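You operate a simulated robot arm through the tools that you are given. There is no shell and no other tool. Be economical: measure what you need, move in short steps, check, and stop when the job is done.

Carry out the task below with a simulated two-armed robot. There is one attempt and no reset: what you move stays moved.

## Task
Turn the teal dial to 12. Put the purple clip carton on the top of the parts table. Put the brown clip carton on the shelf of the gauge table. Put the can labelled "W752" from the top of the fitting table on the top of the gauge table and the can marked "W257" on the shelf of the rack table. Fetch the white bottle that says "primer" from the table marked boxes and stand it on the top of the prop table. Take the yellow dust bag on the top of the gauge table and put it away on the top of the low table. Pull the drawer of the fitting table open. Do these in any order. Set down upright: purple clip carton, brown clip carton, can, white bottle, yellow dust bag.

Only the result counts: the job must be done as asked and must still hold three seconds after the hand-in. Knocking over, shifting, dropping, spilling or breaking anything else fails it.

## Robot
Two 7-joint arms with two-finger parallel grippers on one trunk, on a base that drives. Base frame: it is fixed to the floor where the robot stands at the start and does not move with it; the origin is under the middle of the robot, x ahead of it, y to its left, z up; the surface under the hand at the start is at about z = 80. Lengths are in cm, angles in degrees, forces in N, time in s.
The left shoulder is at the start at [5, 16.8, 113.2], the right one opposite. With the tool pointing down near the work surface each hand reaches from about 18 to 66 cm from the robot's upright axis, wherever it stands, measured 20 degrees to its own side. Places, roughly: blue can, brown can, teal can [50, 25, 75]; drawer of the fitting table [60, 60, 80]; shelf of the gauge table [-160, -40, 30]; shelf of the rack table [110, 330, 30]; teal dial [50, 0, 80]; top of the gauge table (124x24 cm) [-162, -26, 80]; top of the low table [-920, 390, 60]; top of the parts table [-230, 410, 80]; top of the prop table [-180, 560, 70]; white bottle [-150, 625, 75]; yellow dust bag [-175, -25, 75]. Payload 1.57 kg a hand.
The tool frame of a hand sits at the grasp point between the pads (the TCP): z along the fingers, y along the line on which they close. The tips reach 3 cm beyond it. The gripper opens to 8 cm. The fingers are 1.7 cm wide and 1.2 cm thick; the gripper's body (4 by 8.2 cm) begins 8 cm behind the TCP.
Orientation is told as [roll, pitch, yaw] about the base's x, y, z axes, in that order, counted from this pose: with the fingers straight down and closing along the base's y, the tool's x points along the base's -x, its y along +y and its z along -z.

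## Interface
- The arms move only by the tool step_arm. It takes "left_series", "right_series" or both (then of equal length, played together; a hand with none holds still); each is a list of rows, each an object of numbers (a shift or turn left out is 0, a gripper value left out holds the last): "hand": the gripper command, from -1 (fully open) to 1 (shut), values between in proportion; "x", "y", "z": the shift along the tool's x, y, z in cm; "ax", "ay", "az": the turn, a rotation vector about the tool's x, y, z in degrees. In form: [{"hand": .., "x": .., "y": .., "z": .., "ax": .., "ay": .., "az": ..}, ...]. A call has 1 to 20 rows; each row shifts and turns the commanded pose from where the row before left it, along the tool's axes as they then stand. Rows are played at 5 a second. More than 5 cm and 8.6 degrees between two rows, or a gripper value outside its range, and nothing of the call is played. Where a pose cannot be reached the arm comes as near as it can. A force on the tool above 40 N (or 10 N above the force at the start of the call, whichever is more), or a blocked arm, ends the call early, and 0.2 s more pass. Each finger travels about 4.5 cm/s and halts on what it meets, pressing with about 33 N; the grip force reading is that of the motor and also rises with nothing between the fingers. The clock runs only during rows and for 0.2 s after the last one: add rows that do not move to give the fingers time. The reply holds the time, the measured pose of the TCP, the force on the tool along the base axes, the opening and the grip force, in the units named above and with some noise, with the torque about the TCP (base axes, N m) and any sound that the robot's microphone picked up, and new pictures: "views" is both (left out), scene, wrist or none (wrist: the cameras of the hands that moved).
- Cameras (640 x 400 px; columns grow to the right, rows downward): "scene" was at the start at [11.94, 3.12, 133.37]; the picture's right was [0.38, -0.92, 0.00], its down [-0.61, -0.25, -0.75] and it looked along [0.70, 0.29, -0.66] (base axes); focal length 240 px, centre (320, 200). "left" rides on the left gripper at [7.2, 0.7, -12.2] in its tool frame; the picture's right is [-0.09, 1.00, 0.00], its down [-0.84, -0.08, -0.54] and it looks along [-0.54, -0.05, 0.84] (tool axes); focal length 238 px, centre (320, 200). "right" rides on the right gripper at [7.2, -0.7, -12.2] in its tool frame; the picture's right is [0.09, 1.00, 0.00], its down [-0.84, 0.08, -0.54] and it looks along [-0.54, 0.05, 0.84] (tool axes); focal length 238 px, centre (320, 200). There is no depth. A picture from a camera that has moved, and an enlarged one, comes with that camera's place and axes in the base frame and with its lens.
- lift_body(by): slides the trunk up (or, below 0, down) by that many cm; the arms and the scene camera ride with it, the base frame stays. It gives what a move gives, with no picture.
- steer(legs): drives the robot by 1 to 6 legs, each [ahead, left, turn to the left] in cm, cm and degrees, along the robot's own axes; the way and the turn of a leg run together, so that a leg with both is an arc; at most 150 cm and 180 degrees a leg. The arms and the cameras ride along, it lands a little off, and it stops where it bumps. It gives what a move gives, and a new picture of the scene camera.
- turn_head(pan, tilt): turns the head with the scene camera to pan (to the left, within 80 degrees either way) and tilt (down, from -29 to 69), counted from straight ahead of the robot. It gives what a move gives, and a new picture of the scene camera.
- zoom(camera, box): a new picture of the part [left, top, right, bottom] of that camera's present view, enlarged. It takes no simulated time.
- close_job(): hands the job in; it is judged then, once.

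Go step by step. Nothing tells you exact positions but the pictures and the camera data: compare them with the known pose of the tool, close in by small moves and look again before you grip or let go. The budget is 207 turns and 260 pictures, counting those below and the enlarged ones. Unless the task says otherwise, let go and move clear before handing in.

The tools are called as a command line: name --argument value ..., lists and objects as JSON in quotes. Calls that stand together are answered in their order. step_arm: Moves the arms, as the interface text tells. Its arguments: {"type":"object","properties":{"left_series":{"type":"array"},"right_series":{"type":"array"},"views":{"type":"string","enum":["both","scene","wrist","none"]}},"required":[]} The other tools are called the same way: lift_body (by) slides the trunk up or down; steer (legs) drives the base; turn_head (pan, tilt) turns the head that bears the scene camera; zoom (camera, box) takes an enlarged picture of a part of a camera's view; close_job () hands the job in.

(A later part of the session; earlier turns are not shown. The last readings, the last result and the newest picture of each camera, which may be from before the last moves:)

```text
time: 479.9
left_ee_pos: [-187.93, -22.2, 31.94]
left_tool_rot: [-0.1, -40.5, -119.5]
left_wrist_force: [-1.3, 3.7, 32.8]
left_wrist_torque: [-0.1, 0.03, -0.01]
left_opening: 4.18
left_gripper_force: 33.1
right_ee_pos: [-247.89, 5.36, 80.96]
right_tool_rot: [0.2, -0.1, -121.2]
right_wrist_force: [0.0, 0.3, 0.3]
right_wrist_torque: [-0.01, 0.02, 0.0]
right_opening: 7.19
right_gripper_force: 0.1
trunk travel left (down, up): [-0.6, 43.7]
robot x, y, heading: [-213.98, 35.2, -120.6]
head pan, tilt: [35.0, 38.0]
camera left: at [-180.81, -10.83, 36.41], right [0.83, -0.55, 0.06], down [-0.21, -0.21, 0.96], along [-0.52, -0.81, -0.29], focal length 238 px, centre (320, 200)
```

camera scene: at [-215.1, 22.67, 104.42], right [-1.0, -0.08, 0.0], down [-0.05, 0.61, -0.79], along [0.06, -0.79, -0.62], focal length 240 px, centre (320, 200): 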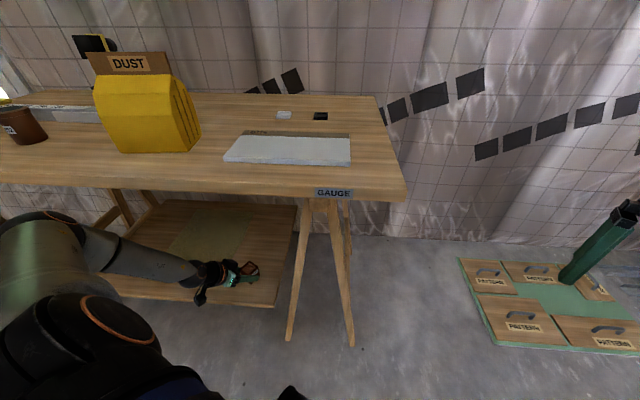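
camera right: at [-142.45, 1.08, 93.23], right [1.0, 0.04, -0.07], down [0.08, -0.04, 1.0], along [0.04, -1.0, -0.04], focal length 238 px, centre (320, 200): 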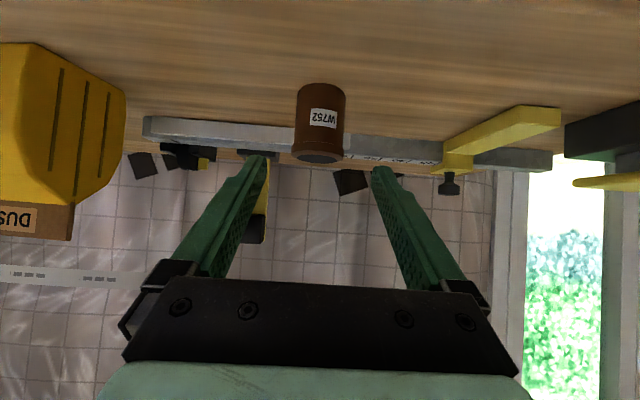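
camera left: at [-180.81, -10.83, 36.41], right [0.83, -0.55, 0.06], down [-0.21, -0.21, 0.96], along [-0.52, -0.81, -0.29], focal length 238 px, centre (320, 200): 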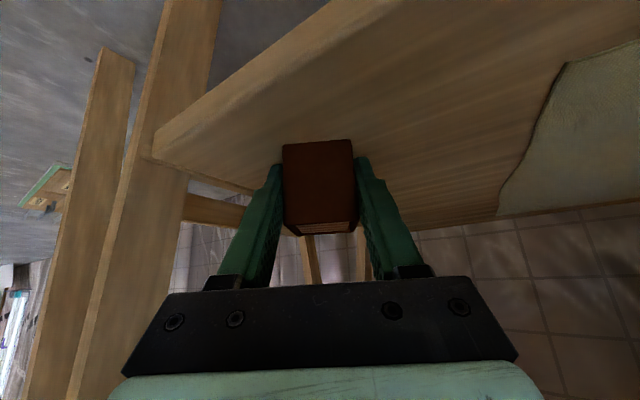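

Seated on the shelf. Releasing and withdrawing.

step_arm --left_series '[{"z": -0.3, "x": -0.2}, {"hand": -0.1}, {"hand": -0.5}, {"hand": -0.5}, {"z": -2}, {"z": -3}, {"z": -2}, {}]' --views "wrist"

steer --legs '[[-30, 0, 0]]'

zoom --camera "scene" --box '[150, 60, 410, 290]'

```text
time: 481.8
left_ee_pos: [-185.38, -17.75, 37.16]
left_tool_rot: [-0.3, -39.9, -119.4]
left_wrist_force: [0.8, -0.4, -0.5]
left_wrist_torque: [0.05, 0.03, 0.02]
left_opening: 6.02
left_gripper_force: 0.0
right_ee_pos: [-247.76, 5.11, 80.94]
right_tool_rot: [0.0, 0.0, -121.4]
right_wrist_force: [0.2, 0.4, -0.2]
right_wrist_torque: [0.04, -0.01, 0.0]
right_opening: 7.19
right_gripper_force: 0.0
trunk travel left (down, up): [-0.6, 43.7]
robot x, y, heading: [-214.08, 34.75, -120.4]
head pan, tilt: [35.0, 38.0]
camera left: at [-178.35, -6.59, 41.79], right [0.83, -0.55, 0.05], down [-0.21, -0.22, 0.95], along [-0.52, -0.8, -0.3], focal length 238 px, centre (320, 200)
```

left: 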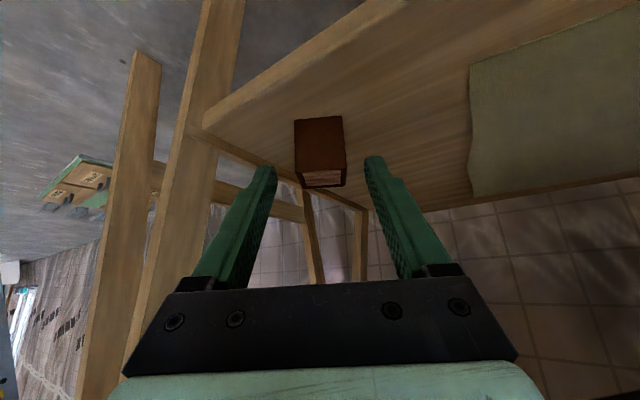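

```text
time: 483.8
left_ee_pos: [-170.09, 8.13, 37.24]
left_tool_rot: [-0.5, -39.9, -119.5]
left_wrist_force: [1.0, 0.0, 0.0]
left_wrist_torque: [-0.02, -0.02, -0.03]
left_opening: 6.0
left_gripper_force: 0.0
right_ee_pos: [-232.35, 31.44, 80.83]
right_tool_rot: [0.2, 0.0, -121.4]
right_wrist_force: [-0.6, 1.0, 0.2]
right_wrist_torque: [-0.01, 0.01, -0.05]
right_opening: 7.21
right_gripper_force: 0.0
trunk travel left (down, up): [-0.6, 43.7]
robot x, y, heading: [-198.4, 60.91, -120.9]
head pan, tilt: [35.0, 38.0]
camera scene: at [-199.68, 48.85, 104.42], right [-1.0, -0.08, 0.0], down [-0.05, 0.61, -0.79], along [0.06, -0.79, -0.62], focal length 240 px, centre (320, 200)
```

scene: 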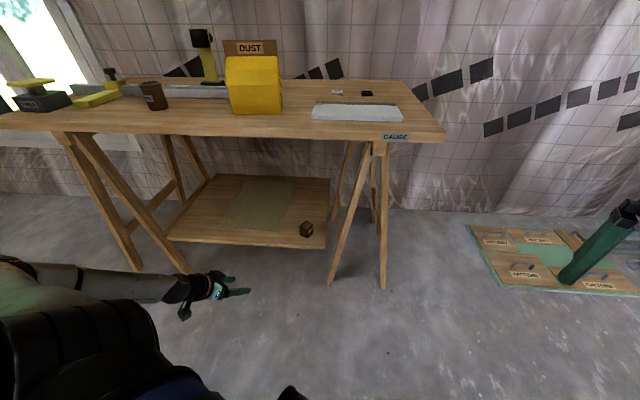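

```text
1.74 times, centred on (280, 175) of scene
camera zoom: at [-199.68, 48.85, 104.42], right [-1.0, -0.08, 0.0], down [-0.05, 0.61, -0.79], along [0.06, -0.79, -0.62], focal length 418 px, centre (390, 244)
```

zoom: 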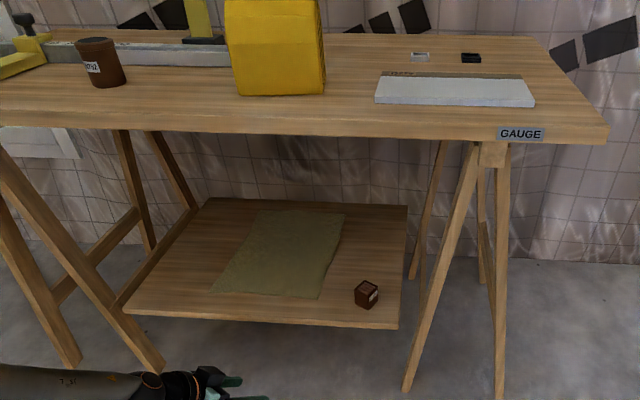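

The brown carton is on the gauge shelf. Now the yellow dust bag: I'll raise the trunk, face the table squarely, and look at the bag from above with the right hand's camera.

lift_body --by 31

step_arm --left_series '[{"z": -2.3, "x": -1.93}, {"z": -2.3, "x": -1.93}, {"z": -2.3, "x": -1.93}, {"z": -2.3, "x": -1.93}, {"z": -2.3, "x": -1.93}, {"z": -2.3, "x": -1.93}, {"z": -2.3, "x": -1.93}, {"z": -2.3, "x": -1.93}, {"z": -2.3, "x": -1.93}, {}]' --views "none"

steer --legs '[[0, 0, 30.9], [0, 44, 0], [18, 0, 0]]'

zoom --camera "right" --box '[0, 0, 640, 400]'

```text
time: 486.9
left_ee_pos: [-170.09, 8.38, 68.05]
left_tool_rot: [-0.4, -39.9, -119.5]
left_wrist_force: [-0.1, 0.7, 0.0]
left_wrist_torque: [-0.01, -0.01, -0.04]
left_opening: 5.98
left_gripper_force: 0.0
right_ee_pos: [-232.37, 31.38, 111.82]
right_tool_rot: [0.1, 0.0, -121.4]
right_wrist_force: [0.0, 0.3, 0.0]
right_wrist_torque: [-0.01, 0.03, 0.02]
right_opening: 7.21
right_gripper_force: 0.0
trunk travel left (down, up): [-31.6, 12.7]
robot x, y, heading: [-198.31, 61.06, -120.7]
head pan, tilt: [35.0, 38.0]
```

```text
time: 489.1
left_ee_pos: [-170.03, 8.05, 95.21]
left_tool_rot: [-0.5, -39.9, -119.5]
left_wrist_force: [0.3, 0.5, -0.9]
left_wrist_torque: [0.01, -0.03, -0.01]
left_opening: 6.01
left_gripper_force: 0.1
left hand out of reach, approached as far as the arm can: row 2, 3
right_ee_pos: [-232.33, 31.4, 111.87]
right_tool_rot: [0.2, 0.0, -121.4]
right_wrist_force: [0.1, 0.5, -0.5]
right_wrist_torque: [0.04, 0.02, 0.0]
right_opening: 7.21
right_gripper_force: 0.1
trunk travel left (down, up): [-31.6, 12.7]
robot x, y, heading: [-198.33, 60.84, -120.3]
head pan, tilt: [35.0, 38.0]
```

```text
time: 496.1
left_ee_pos: [-102.77, 12.17, 95.13]
left_tool_rot: [-0.3, -39.9, -88.8]
left_wrist_force: [0.0, -0.5, 0.1]
left_wrist_torque: [-0.01, 0.01, -0.04]
left_opening: 6.0
left_gripper_force: 0.0
right_ee_pos: [-168.15, 0.59, 111.66]
right_tool_rot: [0.1, 0.1, -90.8]
right_wrist_force: [-0.3, 0.2, -0.2]
right_wrist_torque: [0.0, 0.0, -0.01]
right_opening: 7.19
right_gripper_force: 0.1
trunk travel left (down, up): [-31.6, 12.7]
robot x, y, heading: [-153.87, 43.27, -89.5]
head pan, tilt: [35.0, 38.0]
camera scene: at [-148.96, 32.07, 135.41], right [-0.82, -0.57, 0.0], down [-0.35, 0.5, -0.79], along [0.45, -0.64, -0.62], focal length 240 px, centre (320, 200)
```

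scene: 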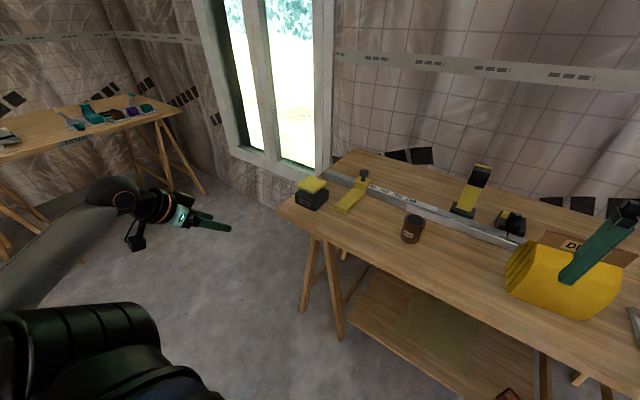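

```text
1.00 times, centred on (320, 200) of right (not enlarged: the box is as wide or as high as the picture)
camera zoom: at [-168.68, 7.81, 124.02], right [1.0, 0.08, 0.0], down [0.07, -0.84, 0.54], along [0.04, -0.54, -0.84], focal length 238 px, centre (320, 200)
```

zoom: 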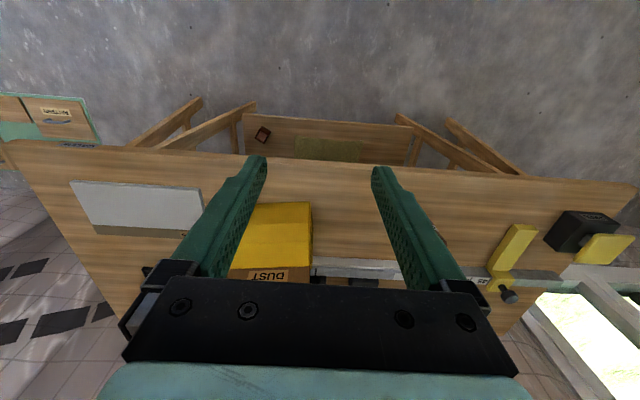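

turn_head --pan -25 --tilt 45

step_arm --right_series '[{"y": 4}, {"y": 4}, {"z": -3, "x": 3}, {"x": 4}, {}]' --views "both"

```text
time: 497.4
left_ee_pos: [-102.7, 12.12, 95.13]
left_tool_rot: [-0.4, -39.9, -88.8]
left_wrist_force: [-0.6, -0.9, -0.6]
left_wrist_torque: [0.0, -0.01, 0.01]
left_opening: 6.02
left_gripper_force: 0.0
right_ee_pos: [-168.16, 0.56, 111.99]
right_tool_rot: [0.1, 0.0, -90.8]
right_wrist_force: [-0.2, -0.3, -0.2]
right_wrist_torque: [0.02, 0.01, 0.01]
right_opening: 7.2
right_gripper_force: 0.1
trunk travel left (down, up): [-31.6, 12.7]
robot x, y, heading: [-153.7, 43.25, -90.0]
head pan, tilt: [-25.0, 45.0]
camera scene: at [-157.34, 31.83, 134.4], right [-0.91, 0.42, 0.0], down [0.3, 0.64, -0.71], along [-0.3, -0.64, -0.71], focal length 240 px, centre (320, 200)
```

scene: 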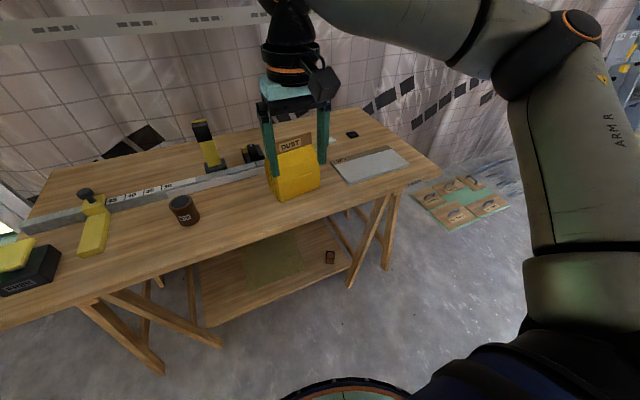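

```text
time: 498.6
left_ee_pos: [-102.67, 12.13, 95.11]
left_tool_rot: [-0.4, -39.9, -88.8]
left_wrist_force: [-0.2, 0.0, 0.1]
left_wrist_torque: [-0.02, -0.03, -0.01]
left_opening: 5.99
left_gripper_force: 0.1
right_ee_pos: [-168.26, 7.45, 115.17]
right_tool_rot: [0.3, 0.0, -90.8]
right_wrist_force: [-0.1, -0.6, 0.4]
right_wrist_torque: [0.04, 0.01, 0.01]
right_opening: 7.2
right_gripper_force: 0.0
right hand out of reach, approached as far as the arm can: row 1, 2
trunk travel left (down, up): [-31.6, 12.7]
robot x, y, heading: [-154.09, 43.1, -89.9]
head pan, tilt: [-25.0, 45.0]
camera scene: at [-157.34, 31.81, 134.39], right [-0.91, 0.42, 0.0], down [0.3, 0.64, -0.71], along [-0.3, -0.64, -0.71], focal length 240 px, centre (320, 200)
camera right: at [-168.79, 14.76, 127.19], right [1.0, 0.08, 0.0], down [0.06, -0.84, 0.54], along [0.04, -0.54, -0.84], focal length 238 px, centre (320, 200)
```

scene: 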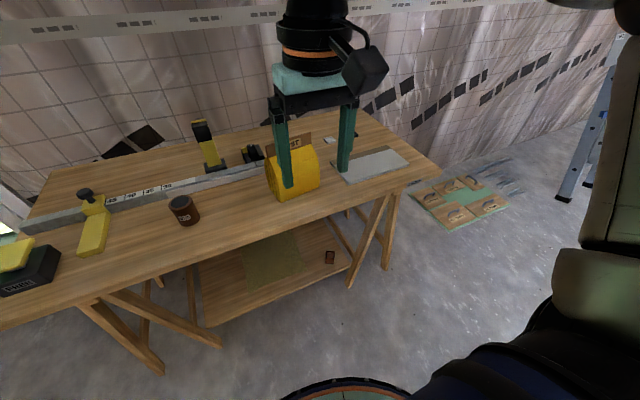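
right: 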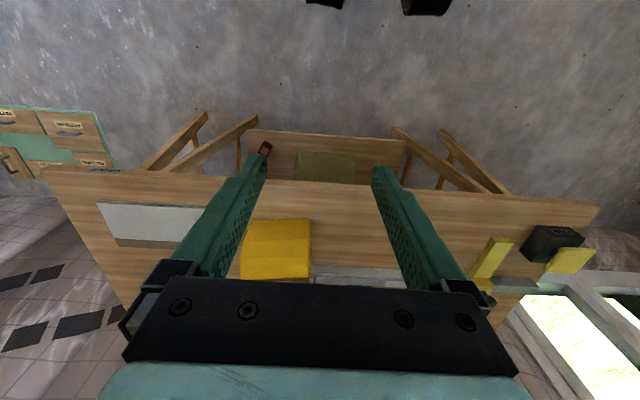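

zoom --camera "scene" --box '[230, 110, 370, 220]'

zoom --camera "right" --box '[200, 180, 360, 290]'

```text
3.64 times, centred on (300, 165) of scene
camera zoom: at [-157.34, 31.81, 134.39], right [-0.91, 0.42, 0.0], down [0.3, 0.64, -0.71], along [-0.3, -0.64, -0.71], focal length 874 px, centre (393, 327)
```

zoom: 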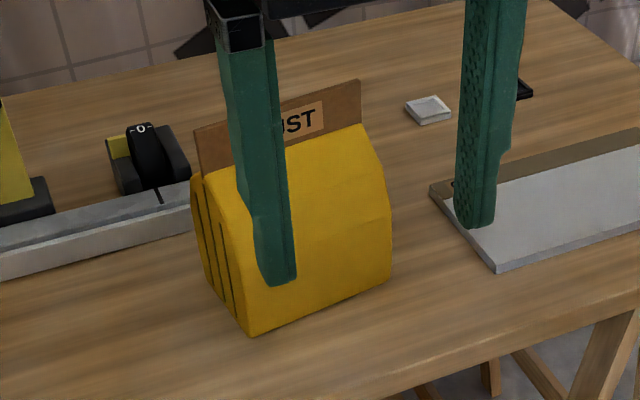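

```text
3.64 times, centred on (280, 235) of right
camera zoom: at [-168.79, 14.76, 127.19], right [1.0, 0.08, 0.0], down [0.06, -0.84, 0.54], along [0.04, -0.54, -0.84], focal length 867 px, centre (466, 73)
```

zoom: 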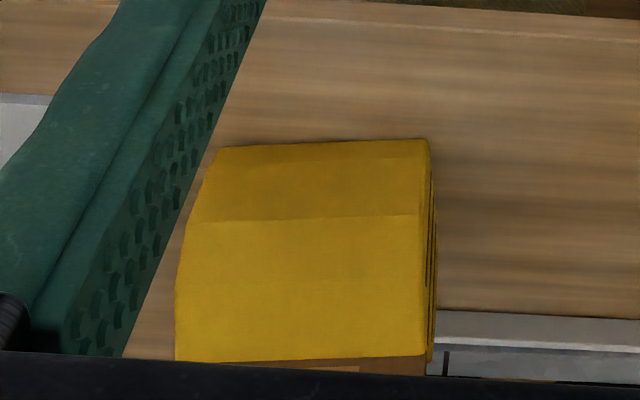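

The bag has a stiff card along its top ridge at about y -29.5, z 93–97, x -169..-183. I'll pinch that card from above: turn the right hand 90° so it closes along y, and move over it.

step_arm --right_series '[{"y": -4}, {"az": 8.2}, {"az": 8.2}, {"az": 8.2}, {"az": 8.2}, {"az": 8.2}, {"az": 8.2}, {"az": 8.2}, {"az": 8.2}, {"az": 8.2}, {"az": 8.2}, {"az": 8}, {"hand": -0.5}, {}]' --views "wrist"

```text
time: 501.6
left_ee_pos: [-102.75, 12.25, 95.14]
left_tool_rot: [-0.4, -39.9, -88.9]
left_wrist_force: [0.2, 0.3, 0.0]
left_wrist_torque: [-0.03, 0.0, 0.01]
left_opening: 5.99
left_gripper_force: 0.1
right_ee_pos: [-172.32, 7.65, 114.89]
right_tool_rot: [0.0, 0.1, 179.1]
right_wrist_force: [-0.2, -0.5, 0.5]
right_wrist_torque: [-0.01, 0.01, -0.03]
right_opening: 5.98
right_gripper_force: 0.1
trunk travel left (down, up): [-31.6, 12.7]
robot x, y, heading: [-153.9, 43.28, -89.8]
head pan, tilt: [-25.0, 45.0]
camera right: at [-165.03, 8.22, 127.02], right [0.08, -1.0, 0.0], down [-0.84, -0.07, 0.54], along [-0.54, -0.04, -0.84], focal length 238 px, centre (320, 200)
```

right: 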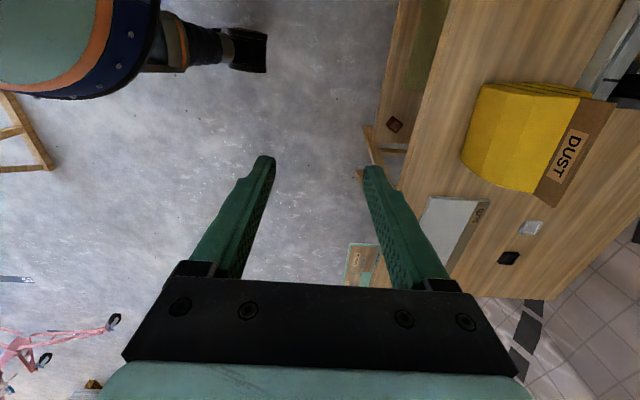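

steer --legs '[[21, 0, 0]]'

step_arm --right_series '[{"x": -3.5}, {"y": 4}, {"y": 4}, {"y": 4}, {"y": 3.5}, {"z": 4}, {"z": 4}, {}]' --views "both"

```text
time: 503.3
left_ee_pos: [-102.62, -8.32, 95.17]
left_tool_rot: [-0.4, -39.9, -88.7]
left_wrist_force: [-1.0, 0.5, 0.6]
left_wrist_torque: [-0.02, 0.0, -0.01]
left_opening: 5.99
left_gripper_force: 0.0
right_ee_pos: [-172.16, -13.19, 114.82]
right_tool_rot: [0.0, 0.2, 179.4]
right_wrist_force: [0.2, -0.5, -0.7]
right_wrist_torque: [0.03, -0.02, -0.02]
right_opening: 6.0
right_gripper_force: 0.1
trunk travel left (down, up): [-31.6, 12.7]
robot x, y, heading: [-153.96, 22.56, -89.8]
head pan, tilt: [-25.0, 45.0]
camera scene: at [-157.28, 11.15, 134.39], right [-0.91, 0.42, 0.0], down [0.3, 0.64, -0.71], along [-0.3, -0.64, -0.71], focal length 240 px, centre (320, 200)
```

scene: 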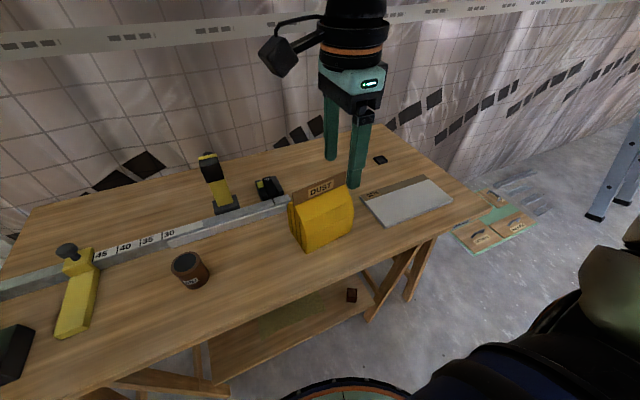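

```text
time: 505.1
left_ee_pos: [-102.54, -8.25, 95.08]
left_tool_rot: [-0.5, -39.8, -88.8]
left_wrist_force: [0.1, 0.0, 0.6]
left_wrist_torque: [0.01, 0.04, -0.01]
left_opening: 5.99
left_gripper_force: 0.1
right_ee_pos: [-175.57, -26.26, 106.7]
right_tool_rot: [0.0, 0.1, 179.5]
right_wrist_force: [0.6, 0.4, -0.7]
right_wrist_torque: [0.0, 0.0, -0.03]
right_opening: 6.01
right_gripper_force: 0.1
right hand out of reach, approached as far as the arm can: row 5
trunk travel left (down, up): [-31.6, 12.7]
robot x, y, heading: [-154.2, 22.89, -90.0]
head pan, tilt: [-25.0, 45.0]
camera scene: at [-157.28, 11.21, 134.4], right [-0.91, 0.42, 0.0], down [0.3, 0.64, -0.71], along [-0.3, -0.64, -0.71], focal length 240 px, centre (320, 200)
camera right: at [-168.37, -25.54, 118.92], right [0.08, -1.0, 0.0], down [-0.84, -0.07, 0.54], along [-0.54, -0.04, -0.84], focal length 238 px, centre (320, 200)
```

scene: 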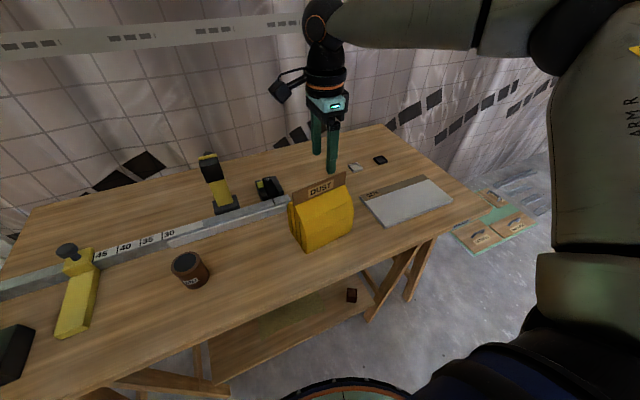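
right: 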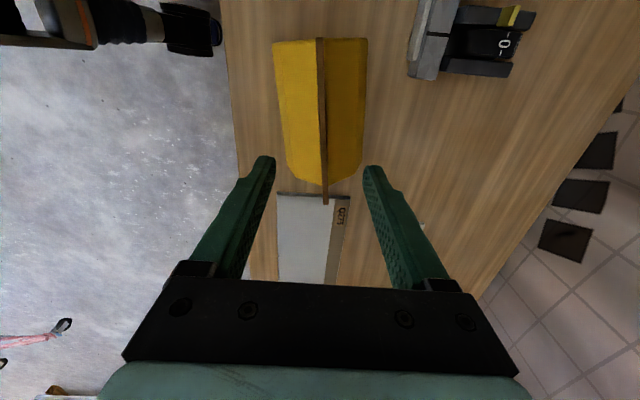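

The wrist camera looks straight down on the card, and it's centred between the fingers. I'll lower in steps.

step_arm --right_series '[{"z": 4}, {"z": 3}, {}]' --views "both"

zoom --camera "scene" --box '[250, 110, 400, 260]'

```text
time: 505.9
left_ee_pos: [-102.42, -8.34, 95.17]
left_tool_rot: [-0.3, -39.9, -88.8]
left_wrist_force: [-0.8, 0.1, 0.5]
left_wrist_torque: [0.03, 0.0, -0.02]
left_opening: 6.0
left_gripper_force: 0.0
right_ee_pos: [-175.7, -26.22, 99.83]
right_tool_rot: [0.1, 0.1, 179.4]
right_wrist_force: [0.0, 0.6, 0.2]
right_wrist_torque: [-0.03, 0.04, -0.02]
right_opening: 5.99
right_gripper_force: 0.0
trunk travel left (down, up): [-31.6, 12.7]
robot x, y, heading: [-153.6, 22.76, -90.0]
head pan, tilt: [-25.0, 45.0]
camera scene: at [-157.27, 11.22, 134.4], right [-0.91, 0.42, 0.0], down [0.3, 0.64, -0.71], along [-0.3, -0.64, -0.71], focal length 240 px, centre (320, 200)
camera right: at [-168.38, -25.51, 111.95], right [0.08, -1.0, 0.0], down [-0.84, -0.07, 0.54], along [-0.54, -0.04, -0.84], focal length 238 px, centre (320, 200)
```

scene: 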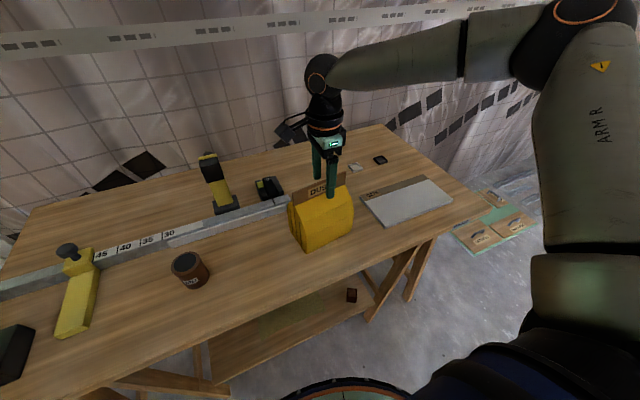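
right: 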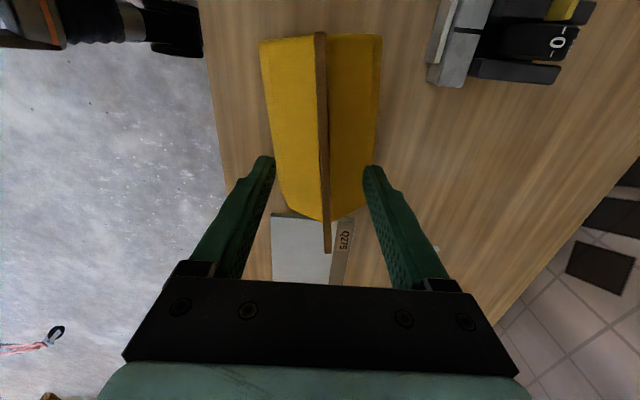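

```text
2.67 times, centred on (325, 185) of scene
camera zoom: at [-157.27, 11.22, 134.4], right [-0.91, 0.42, 0.0], down [0.3, 0.64, -0.71], along [-0.3, -0.64, -0.71], focal length 641 px, centre (307, 240)
```

zoom: 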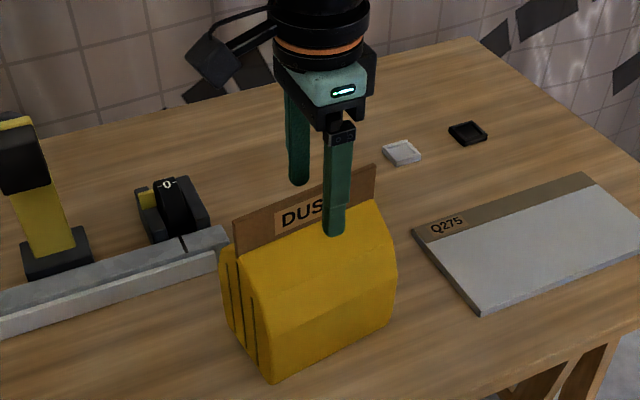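

Card top is about z 97.5 and the ridge about 93.5. I'll go down 3 cm more and close.

step_arm --right_series '[{"z": 1.5}, {"z": 1.4}, {}, {"hand": 0}, {"hand": 0.6}, {"hand": 1}, {"hand": 1}, {"hand": 1}, {}]' --views "wrist"

```text
time: 507.9
left_ee_pos: [-102.43, -8.32, 95.22]
left_tool_rot: [-0.5, -40.1, -88.7]
left_wrist_force: [-0.3, -0.5, -0.6]
left_wrist_torque: [0.01, 0.02, 0.01]
left_opening: 6.0
left_gripper_force: 0.0
right_ee_pos: [-175.55, -26.13, 97.2]
right_tool_rot: [0.3, 0.1, 179.4]
right_wrist_force: [-1.5, -0.1, 17.3]
right_wrist_torque: [0.0, -0.01, 0.53]
right_opening: 1.64
right_gripper_force: 31.9
trunk travel left (down, up): [-31.6, 12.7]
robot x, y, heading: [-153.96, 22.49, -89.8]
head pan, tilt: [-25.0, 45.0]
camera right: at [-168.38, -25.4, 109.35], right [0.08, -1.0, 0.01], down [-0.84, -0.07, 0.54], along [-0.54, -0.05, -0.84], focal length 238 px, centre (320, 200)
```

right: 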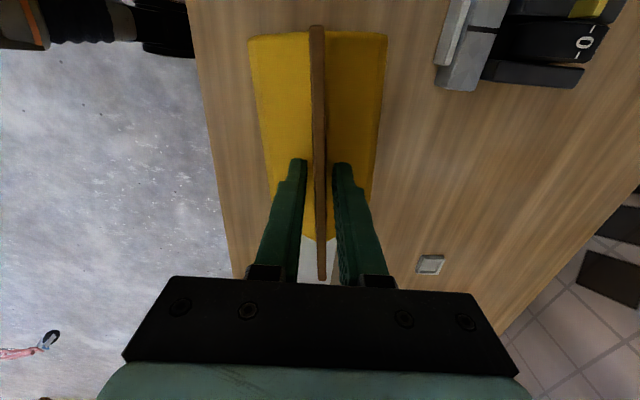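

The tips are pressing on the slopes beside the ridge. I'll rise about 1 cm so the fingers close on the card itself.

step_arm --right_series '[{"z": -0.5}, {"z": -0.5}, {}, {}]' --views "wrist"

```text
time: 508.9
left_ee_pos: [-102.56, -8.4, 95.16]
left_tool_rot: [-0.4, -39.9, -88.6]
left_wrist_force: [0.1, 0.4, -0.4]
left_wrist_torque: [0.01, -0.03, -0.03]
left_opening: 5.99
left_gripper_force: 0.1
right_ee_pos: [-175.69, -26.15, 97.95]
right_tool_rot: [-0.1, 0.1, 179.3]
right_wrist_force: [-0.6, 0.5, -2.0]
right_wrist_torque: [0.01, 0.04, 0.02]
right_opening: 0.57
right_gripper_force: 26.2
trunk travel left (down, up): [-31.6, 12.7]
robot x, y, heading: [-153.83, 22.66, -89.7]
head pan, tilt: [-25.0, 45.0]
camera right: at [-168.45, -25.38, 110.06], right [0.08, -1.0, 0.0], down [-0.84, -0.07, 0.54], along [-0.54, -0.04, -0.84], focal length 238 px, centre (320, 200)
```

right: 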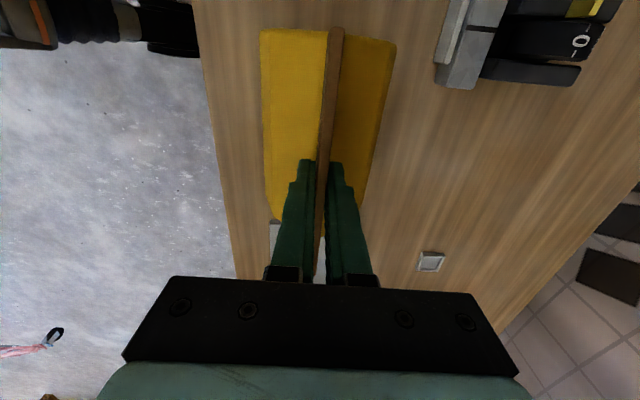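

It's now pinched on the card (opening 0.57). Test lift 6 cm.

step_arm --right_series '[{"z": -1.5}, {"z": -1.5}, {"z": -3}, {}, {}]' --views "both"

```text
time: 510.1
left_ee_pos: [-102.52, -8.26, 95.11]
left_tool_rot: [-0.4, -39.9, -88.7]
left_wrist_force: [0.7, 0.3, -0.2]
left_wrist_torque: [0.02, 0.0, 0.03]
left_opening: 6.02
left_gripper_force: 0.1
right_ee_pos: [-175.64, -26.12, 103.92]
right_tool_rot: [0.1, 0.1, 179.4]
right_wrist_force: [-0.3, -0.1, -1.6]
right_wrist_torque: [-0.03, 0.05, 0.03]
right_opening: 0.54
right_gripper_force: 26.0
trunk travel left (down, up): [-31.6, 12.7]
robot x, y, heading: [-154.14, 22.71, -90.0]
head pan, tilt: [-25.0, 45.0]
camera scene: at [-157.28, 11.21, 134.39], right [-0.91, 0.42, 0.0], down [0.3, 0.64, -0.71], along [-0.3, -0.64, -0.71], focal length 240 px, centre (320, 200)
camera right: at [-168.5, -25.49, 116.09], right [0.08, -1.0, 0.0], down [-0.84, -0.07, 0.54], along [-0.54, -0.04, -0.84], focal length 238 px, centre (320, 200)
```

scene: 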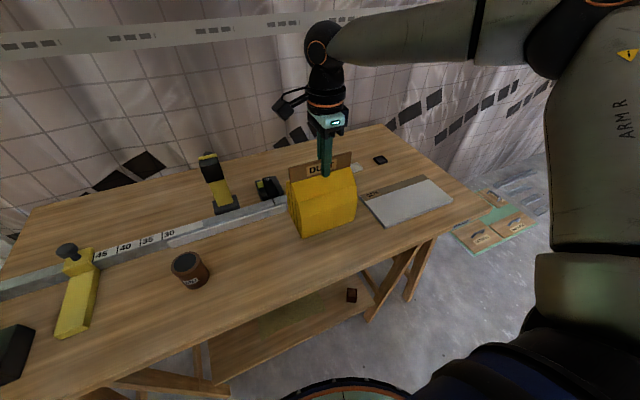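
right: 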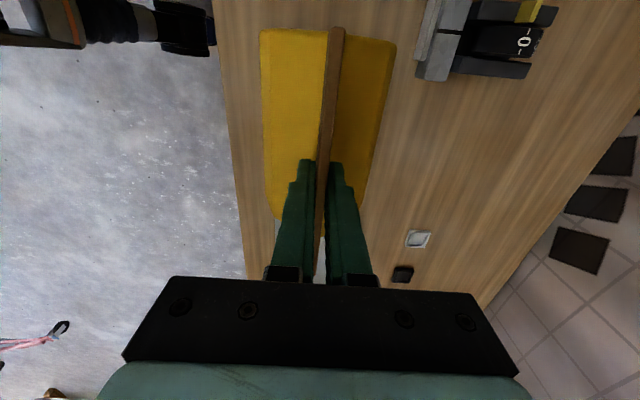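

The bag hangs well from its card. I'll lift it further, back away, turn toward -x and look along the route to the low table.

step_arm --right_series '[{"z": -4}, {"z": -3}, {}]' --views "none"

steer --legs '[[-65, 0, 0], [0, 0, -90]]'

turn_head --pan -10 --tilt 15

```text
time: 510.9
left_ee_pos: [-102.59, -8.25, 95.29]
left_tool_rot: [-0.4, -39.9, -88.7]
left_wrist_force: [-0.5, 0.1, -0.4]
left_wrist_torque: [-0.04, 0.0, 0.01]
left_opening: 6.02
left_gripper_force: 0.1
right_ee_pos: [-175.67, -26.24, 111.11]
right_tool_rot: [0.0, 0.1, 179.3]
right_wrist_force: [-0.6, -0.3, -1.2]
right_wrist_torque: [0.01, 0.02, 0.03]
right_opening: 0.59
right_gripper_force: 25.8
trunk travel left (down, up): [-31.6, 12.7]
robot x, y, heading: [-153.57, 22.46, -89.8]
head pan, tilt: [-25.0, 45.0]
```

```text
time: 518.4
left_ee_pos: [-186.07, 36.84, 95.17]
left_tool_rot: [-0.4, -39.8, -179.0]
left_wrist_force: [-0.1, -0.4, 1.0]
left_wrist_torque: [-0.02, 0.0, 0.0]
left_opening: 6.0
left_gripper_force: 0.0
right_ee_pos: [-203.61, 110.01, 110.94]
right_tool_rot: [0.1, 0.1, 89.1]
right_wrist_force: [-0.5, -0.3, -2.1]
right_wrist_torque: [0.04, 0.0, -0.02]
right_opening: 0.55
right_gripper_force: 25.7
trunk travel left (down, up): [-31.6, 12.7]
robot x, y, heading: [-154.56, 88.32, 179.9]
head pan, tilt: [-25.0, 45.0]
camera scene: at [-165.99, 91.53, 134.39], right [0.42, 0.91, 0.0], down [0.64, -0.3, -0.71], along [-0.64, 0.3, -0.71], focal length 240 px, centre (320, 200)
```

scene: 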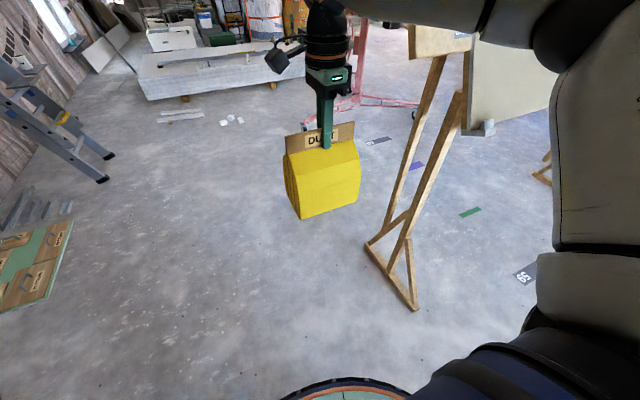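

```text
time: 519.3
left_ee_pos: [-186.13, 36.84, 95.21]
left_tool_rot: [-0.3, -40.0, -179.0]
left_wrist_force: [-0.8, -0.3, 0.6]
left_wrist_torque: [-0.04, 0.04, 0.0]
left_opening: 5.99
left_gripper_force: 0.0
right_ee_pos: [-203.6, 110.07, 110.92]
right_tool_rot: [0.0, 0.1, 89.1]
right_wrist_force: [0.0, -0.4, -1.0]
right_wrist_torque: [0.01, 0.0, 0.0]
right_opening: 0.56
right_gripper_force: 25.9
trunk travel left (down, up): [-31.6, 12.7]
robot x, y, heading: [-154.89, 88.41, 179.7]
head pan, tilt: [-10.0, 15.0]
camera scene: at [-167.82, 89.72, 139.07], right [0.18, 0.98, 0.0], down [0.26, -0.05, -0.97], along [-0.95, 0.17, -0.26], focal length 240 px, centre (320, 200)
```

scene: 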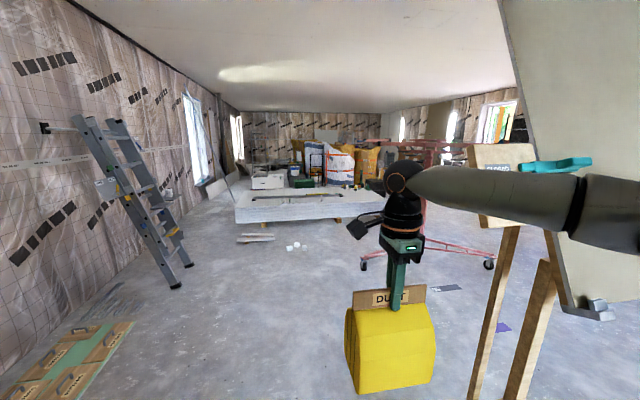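

The route ahead: easel and plasterboard on the right (y ≥ 159), a stack straight ahead, a pink hoist further right. I'll tuck the left hand, move ahead to x about -305 and look down the corridor to the right.

step_arm --left_series '[{"y": -4, "z": -2}, {"y": -4, "z": -2}, {"y": -4, "z": -2}, {"y": -4, "z": -2}, {"y": -4}, {}]' --views "none"

steer --legs '[[150, 0, 0]]'

turn_head --pan -60 --tilt 12

turn_head --pan -10 --tilt 12

```text
time: 520.7
left_ee_pos: [-186.77, 48.29, 102.83]
left_tool_rot: [-0.5, -39.8, -178.8]
left_wrist_force: [0.1, 0.3, -0.4]
left_wrist_torque: [0.02, 0.01, -0.01]
left_opening: 5.97
left_gripper_force: 0.0
left hand out of reach, approached as far as the arm can: row 3, 4, 5
right_ee_pos: [-203.56, 110.16, 110.87]
right_tool_rot: [0.0, 0.2, 89.1]
right_wrist_force: [0.2, 0.2, -1.4]
right_wrist_torque: [0.01, -0.01, -0.03]
right_opening: 0.58
right_gripper_force: 25.4
trunk travel left (down, up): [-31.6, 12.7]
robot x, y, heading: [-155.26, 88.04, 180.0]
head pan, tilt: [-10.0, 15.0]
```

```text
time: 528.1
left_ee_pos: [-334.92, 45.85, 102.74]
left_tool_rot: [-0.5, -39.9, -177.6]
left_wrist_force: [0.2, -0.6, 0.4]
left_wrist_torque: [0.0, -0.01, -0.03]
left_opening: 6.0
left_gripper_force: 0.0
right_ee_pos: [-353.26, 107.16, 110.99]
right_tool_rot: [-0.1, 0.0, 90.5]
right_wrist_force: [-0.8, -0.2, -0.9]
right_wrist_torque: [0.05, 0.0, 0.01]
right_opening: 0.58
right_gripper_force: 25.2
trunk travel left (down, up): [-31.6, 12.7]
robot x, y, heading: [-303.89, 86.91, -179.0]
head pan, tilt: [-10.0, 15.0]
camera scene: at [-316.96, 87.77, 139.07], right [0.15, 0.99, 0.0], down [0.26, -0.04, -0.97], along [-0.95, 0.15, -0.26], focal length 240 px, centre (320, 200)
```

scene: 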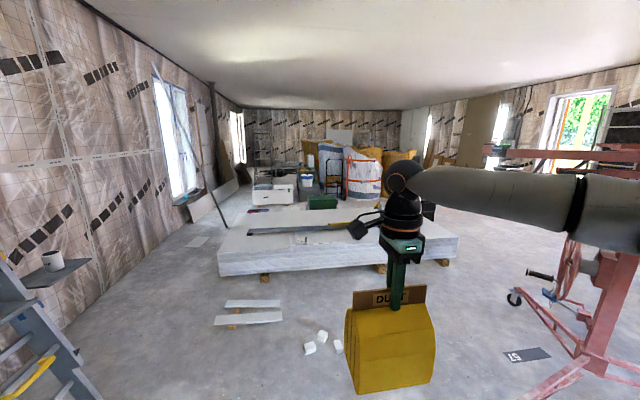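

```text
time: 529.3
left_ee_pos: [-334.85, 45.86, 102.85]
left_tool_rot: [-0.5, -39.9, -177.6]
left_wrist_force: [0.0, -1.2, -1.0]
left_wrist_torque: [-0.03, 0.0, -0.03]
left_opening: 6.0
left_gripper_force: 0.1
right_ee_pos: [-353.2, 107.25, 110.93]
right_tool_rot: [0.0, 0.2, 90.5]
right_wrist_force: [-0.5, -0.4, -0.7]
right_wrist_torque: [0.03, -0.03, 0.02]
right_opening: 0.57
right_gripper_force: 25.4
trunk travel left (down, up): [-31.6, 12.7]
robot x, y, heading: [-303.99, 86.51, -178.7]
head pan, tilt: [-60.0, 12.0]
camera scene: at [-312.56, 94.33, 139.56], right [0.85, 0.52, 0.0], down [0.11, -0.18, -0.98], along [-0.51, 0.84, -0.21], focal length 240 px, centre (320, 200)
```

scene: 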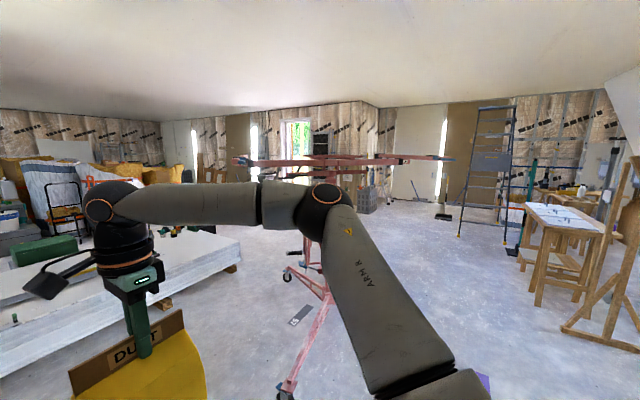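

```text
time: 530.5
left_ee_pos: [-334.85, 45.87, 102.69]
left_tool_rot: [-0.5, -39.9, -177.6]
left_wrist_force: [-0.4, -0.1, 0.0]
left_wrist_torque: [-0.01, 0.0, 0.01]
left_opening: 6.0
left_gripper_force: 0.0
right_ee_pos: [-353.18, 107.2, 110.96]
right_tool_rot: [0.0, 0.2, 90.5]
right_wrist_force: [-0.1, 0.7, -1.9]
right_wrist_torque: [0.0, -0.01, 0.0]
right_opening: 0.56
right_gripper_force: 25.8
trunk travel left (down, up): [-31.6, 12.7]
robot x, y, heading: [-304.07, 86.81, -178.5]
head pan, tilt: [-10.0, 12.0]
camera scene: at [-316.93, 87.78, 139.56], right [0.15, 0.99, 0.0], down [0.21, -0.03, -0.98], along [-0.97, 0.15, -0.21], focal length 240 px, centre (320, 200)
```

scene: 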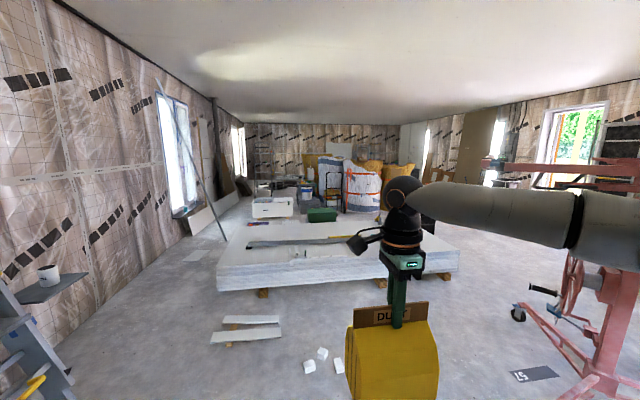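

The hoist's arms reach out to about x -320 at z about 130, so I'll pass beneath with the trunk fully lowered: north along x about -298, then west.

lift_body --by -31

steer --legs '[[0, 0, -91]]'

turn_head --pan 0 --tilt -5

```text
time: 533.5
left_ee_pos: [-334.98, 45.86, 71.92]
left_tool_rot: [-0.5, -39.9, -177.5]
left_wrist_force: [-0.4, 0.4, -0.3]
left_wrist_torque: [0.02, 0.01, 0.01]
left_opening: 6.0
left_gripper_force: 0.0
right_ee_pos: [-353.15, 107.21, 79.91]
right_tool_rot: [0.0, 0.0, 90.5]
right_wrist_force: [0.6, 0.5, -1.0]
right_wrist_torque: [0.04, -0.01, 0.01]
right_opening: 0.58
right_gripper_force: 25.5
trunk travel left (down, up): [-0.6, 43.7]
robot x, y, heading: [-303.91, 86.39, -178.8]
head pan, tilt: [-10.0, 12.0]
```

```text
time: 537.9
left_ee_pos: [-343.34, 119.2, 71.97]
left_tool_rot: [-0.5, -40.0, 90.1]
left_wrist_force: [0.3, -0.4, 0.5]
left_wrist_torque: [-0.01, -0.03, 0.01]
left_opening: 5.98
left_gripper_force: 0.1
right_ee_pos: [-281.09, 135.03, 80.05]
right_tool_rot: [0.0, 0.0, -1.8]
right_wrist_force: [-0.3, -0.7, -0.9]
right_wrist_torque: [0.02, -0.01, 0.01]
right_opening: 0.57
right_gripper_force: 26.1
trunk travel left (down, up): [-0.6, 43.7]
robot x, y, heading: [-303.73, 86.26, 88.8]
head pan, tilt: [-10.0, 12.0]
camera scene: at [-301.85, 99.61, 108.56], right [0.98, -0.19, 0.0], down [-0.04, -0.2, -0.98], along [0.19, 0.96, -0.21], focal length 240 px, centre (320, 200)
```

scene: 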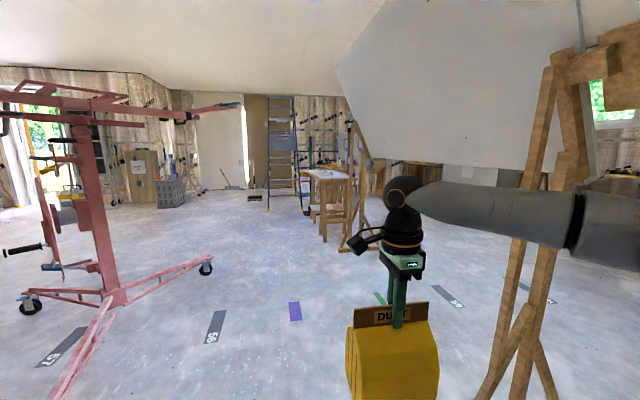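

```text
time: 538.7
left_ee_pos: [-343.17, 119.12, 71.93]
left_tool_rot: [-0.4, -39.9, 90.0]
left_wrist_force: [0.6, -0.6, 0.0]
left_wrist_torque: [-0.02, -0.02, -0.03]
left_opening: 5.98
left_gripper_force: 0.0
right_ee_pos: [-281.15, 134.97, 80.03]
right_tool_rot: [0.0, 0.1, -1.8]
right_wrist_force: [-0.4, 0.1, -1.8]
right_wrist_torque: [0.0, -0.02, 0.0]
right_opening: 0.59
right_gripper_force: 25.9
trunk travel left (down, up): [-0.6, 43.7]
robot x, y, heading: [-304.29, 86.37, 89.0]
head pan, tilt: [0.0, -5.0]
camera scene: at [-303.47, 99.21, 111.26], right [1.0, -0.02, 0.0], down [0.0, 0.09, -1.0], along [0.02, 1.0, 0.09], focal length 240 px, centre (320, 200)
```

scene: 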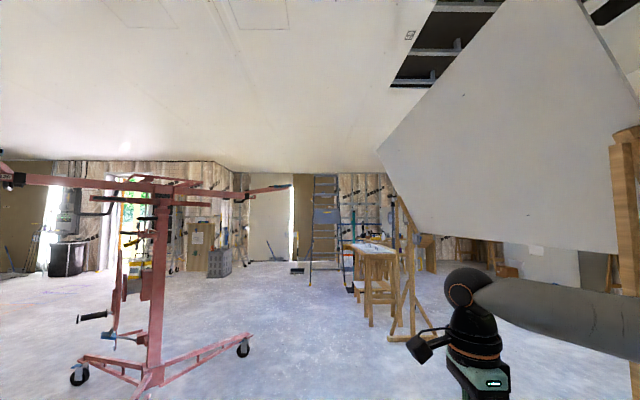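

The lane under the hoist arm's tip (z about 132) is free with the head at z 111. Driving north along x about -297.

steer --legs '[[0, -7, 0.5], [150, 0, 0], [100, 0, 0]]'

turn_head --pan 0 --tilt 12

turn_head --pan 75 --tilt 10

```text
time: 551.9
left_ee_pos: [-327.71, 372.34, 71.85]
left_tool_rot: [-0.6, -40.0, 88.5]
left_wrist_force: [-0.5, -0.2, -0.5]
left_wrist_torque: [-0.01, -0.02, 0.01]
left_opening: 5.98
left_gripper_force: 0.0
right_ee_pos: [-265.27, 386.36, 79.96]
right_tool_rot: [0.0, 0.0, -3.4]
right_wrist_force: [0.2, -0.6, -0.4]
right_wrist_torque: [-0.01, 0.0, 0.0]
right_opening: 0.57
right_gripper_force: 25.3
trunk travel left (down, up): [-0.6, 43.7]
robot x, y, heading: [-289.17, 338.46, 87.4]
head pan, tilt: [0.0, -5.0]
camera scene: at [-288.57, 351.23, 111.27], right [1.0, -0.05, 0.0], down [0.0, 0.09, -1.0], along [0.05, 1.0, 0.09], focal length 240 px, centre (320, 200)
```

scene: 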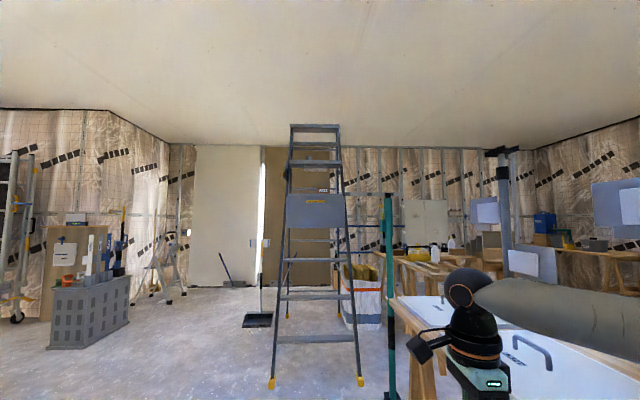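

```text
time: 552.6
left_ee_pos: [-327.64, 372.37, 71.82]
left_tool_rot: [-0.5, -39.9, 88.5]
left_wrist_force: [0.1, 0.5, -0.3]
left_wrist_torque: [-0.01, 0.01, 0.03]
left_opening: 5.99
left_gripper_force: 0.0
right_ee_pos: [-265.19, 386.3, 79.95]
right_tool_rot: [0.0, 0.1, -3.6]
right_wrist_force: [-0.2, 0.5, -0.9]
right_wrist_torque: [0.01, -0.01, -0.02]
right_opening: 0.58
right_gripper_force: 25.1
trunk travel left (down, up): [-0.6, 43.7]
robot x, y, heading: [-289.39, 338.17, 87.4]
head pan, tilt: [0.0, 12.0]
camera scene: at [-288.54, 351.81, 108.57], right [1.0, -0.05, 0.0], down [-0.01, -0.21, -0.98], along [0.05, 0.98, -0.21], focal length 240 px, centre (320, 200)
```

scene: 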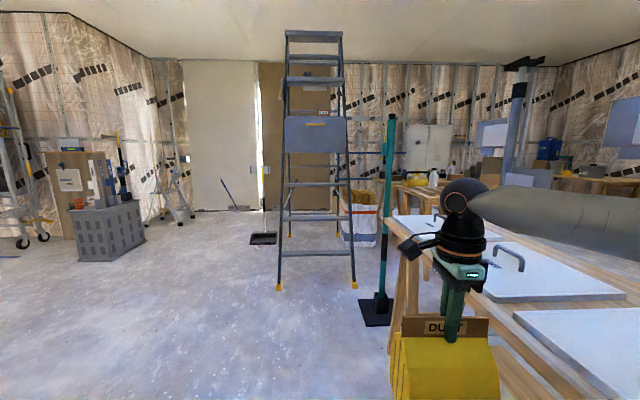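

```text
time: 554.1
left_ee_pos: [-327.67, 372.36, 71.84]
left_tool_rot: [-0.5, -39.9, 88.5]
left_wrist_force: [-0.3, 0.4, -0.1]
left_wrist_torque: [0.04, -0.02, -0.03]
left_opening: 5.98
left_gripper_force: 0.2
right_ee_pos: [-265.3, 386.4, 80.01]
right_tool_rot: [0.1, 0.0, -3.5]
right_wrist_force: [0.0, 0.5, -1.5]
right_wrist_torque: [0.0, 0.01, -0.01]
right_opening: 0.59
right_gripper_force: 25.3
trunk travel left (down, up): [-0.6, 43.7]
robot x, y, heading: [-289.28, 338.54, 87.2]
head pan, tilt: [75.0, 10.0]
camera scene: at [-297.83, 345.32, 108.89], right [0.3, 0.95, 0.0], down [0.17, -0.05, -0.98], along [-0.94, 0.3, -0.17], focal length 240 px, centre (320, 200)
```

scene: 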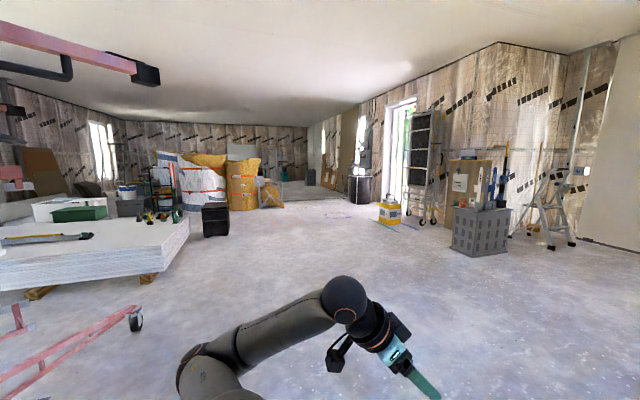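

Clear floor to the west. I'll shift left from the parts table, go north to y about 430, then turn west and look for the low table.

steer --legs '[[0, 16, 2.7], [95, 0, 0], [0, 0, 90], [150, 0, 0], [90, 0, 0]]'

turn_head --pan 15 --tilt 8

```text
time: 575.9
left_ee_pos: [-574.84, 392.77, 71.8]
left_tool_rot: [-0.5, -39.9, -178.9]
left_wrist_force: [-0.6, 1.0, -0.3]
left_wrist_torque: [-0.03, 0.02, 0.01]
left_opening: 6.01
left_gripper_force: 0.1
right_ee_pos: [-591.75, 454.55, 79.89]
right_tool_rot: [0.0, 0.1, 89.1]
right_wrist_force: [0.8, -0.8, -1.2]
right_wrist_torque: [0.01, -0.02, 0.02]
right_opening: 0.54
right_gripper_force: 25.8
trunk travel left (down, up): [-0.6, 43.7]
robot x, y, heading: [-542.9, 432.63, 179.9]
head pan, tilt: [75.0, 10.0]
camera scene: at [-549.18, 423.59, 108.89], right [-0.97, 0.26, 0.0], down [0.05, 0.17, -0.98], along [-0.26, -0.95, -0.17], focal length 240 px, centre (320, 200)
```

scene: 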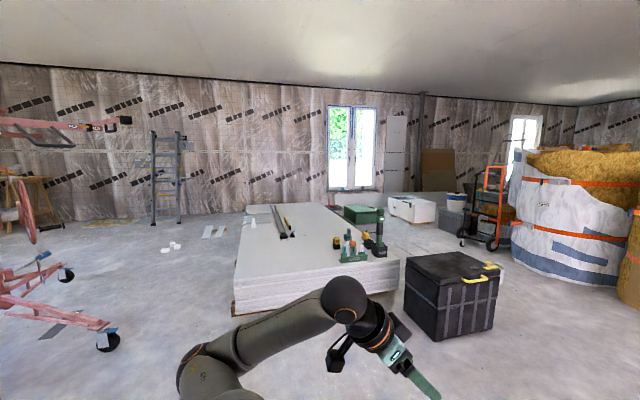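

```text
time: 577.2
left_ee_pos: [-574.9, 392.79, 71.84]
left_tool_rot: [-0.5, -39.9, -178.9]
left_wrist_force: [0.5, 0.3, 0.8]
left_wrist_torque: [0.0, 0.0, 0.0]
left_opening: 5.99
left_gripper_force: 0.1
right_ee_pos: [-591.73, 454.56, 80.03]
right_tool_rot: [0.0, 0.2, 89.2]
right_wrist_force: [-0.9, -0.4, -0.4]
right_wrist_torque: [0.02, -0.02, 0.0]
right_opening: 0.56
right_gripper_force: 25.4
trunk travel left (down, up): [-0.6, 43.7]
robot x, y, heading: [-542.93, 432.77, 179.9]
head pan, tilt: [15.0, 8.0]
camera scene: at [-555.72, 430.17, 109.21], right [-0.26, 0.97, 0.0], down [0.13, 0.04, -0.99], along [-0.96, -0.26, -0.14], focal length 240 px, centre (320, 200)
```

scene: 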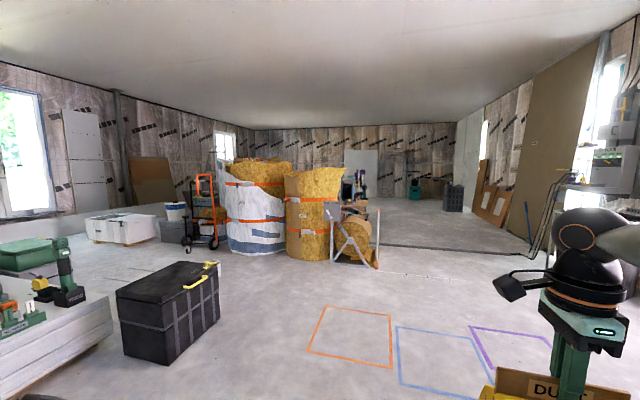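

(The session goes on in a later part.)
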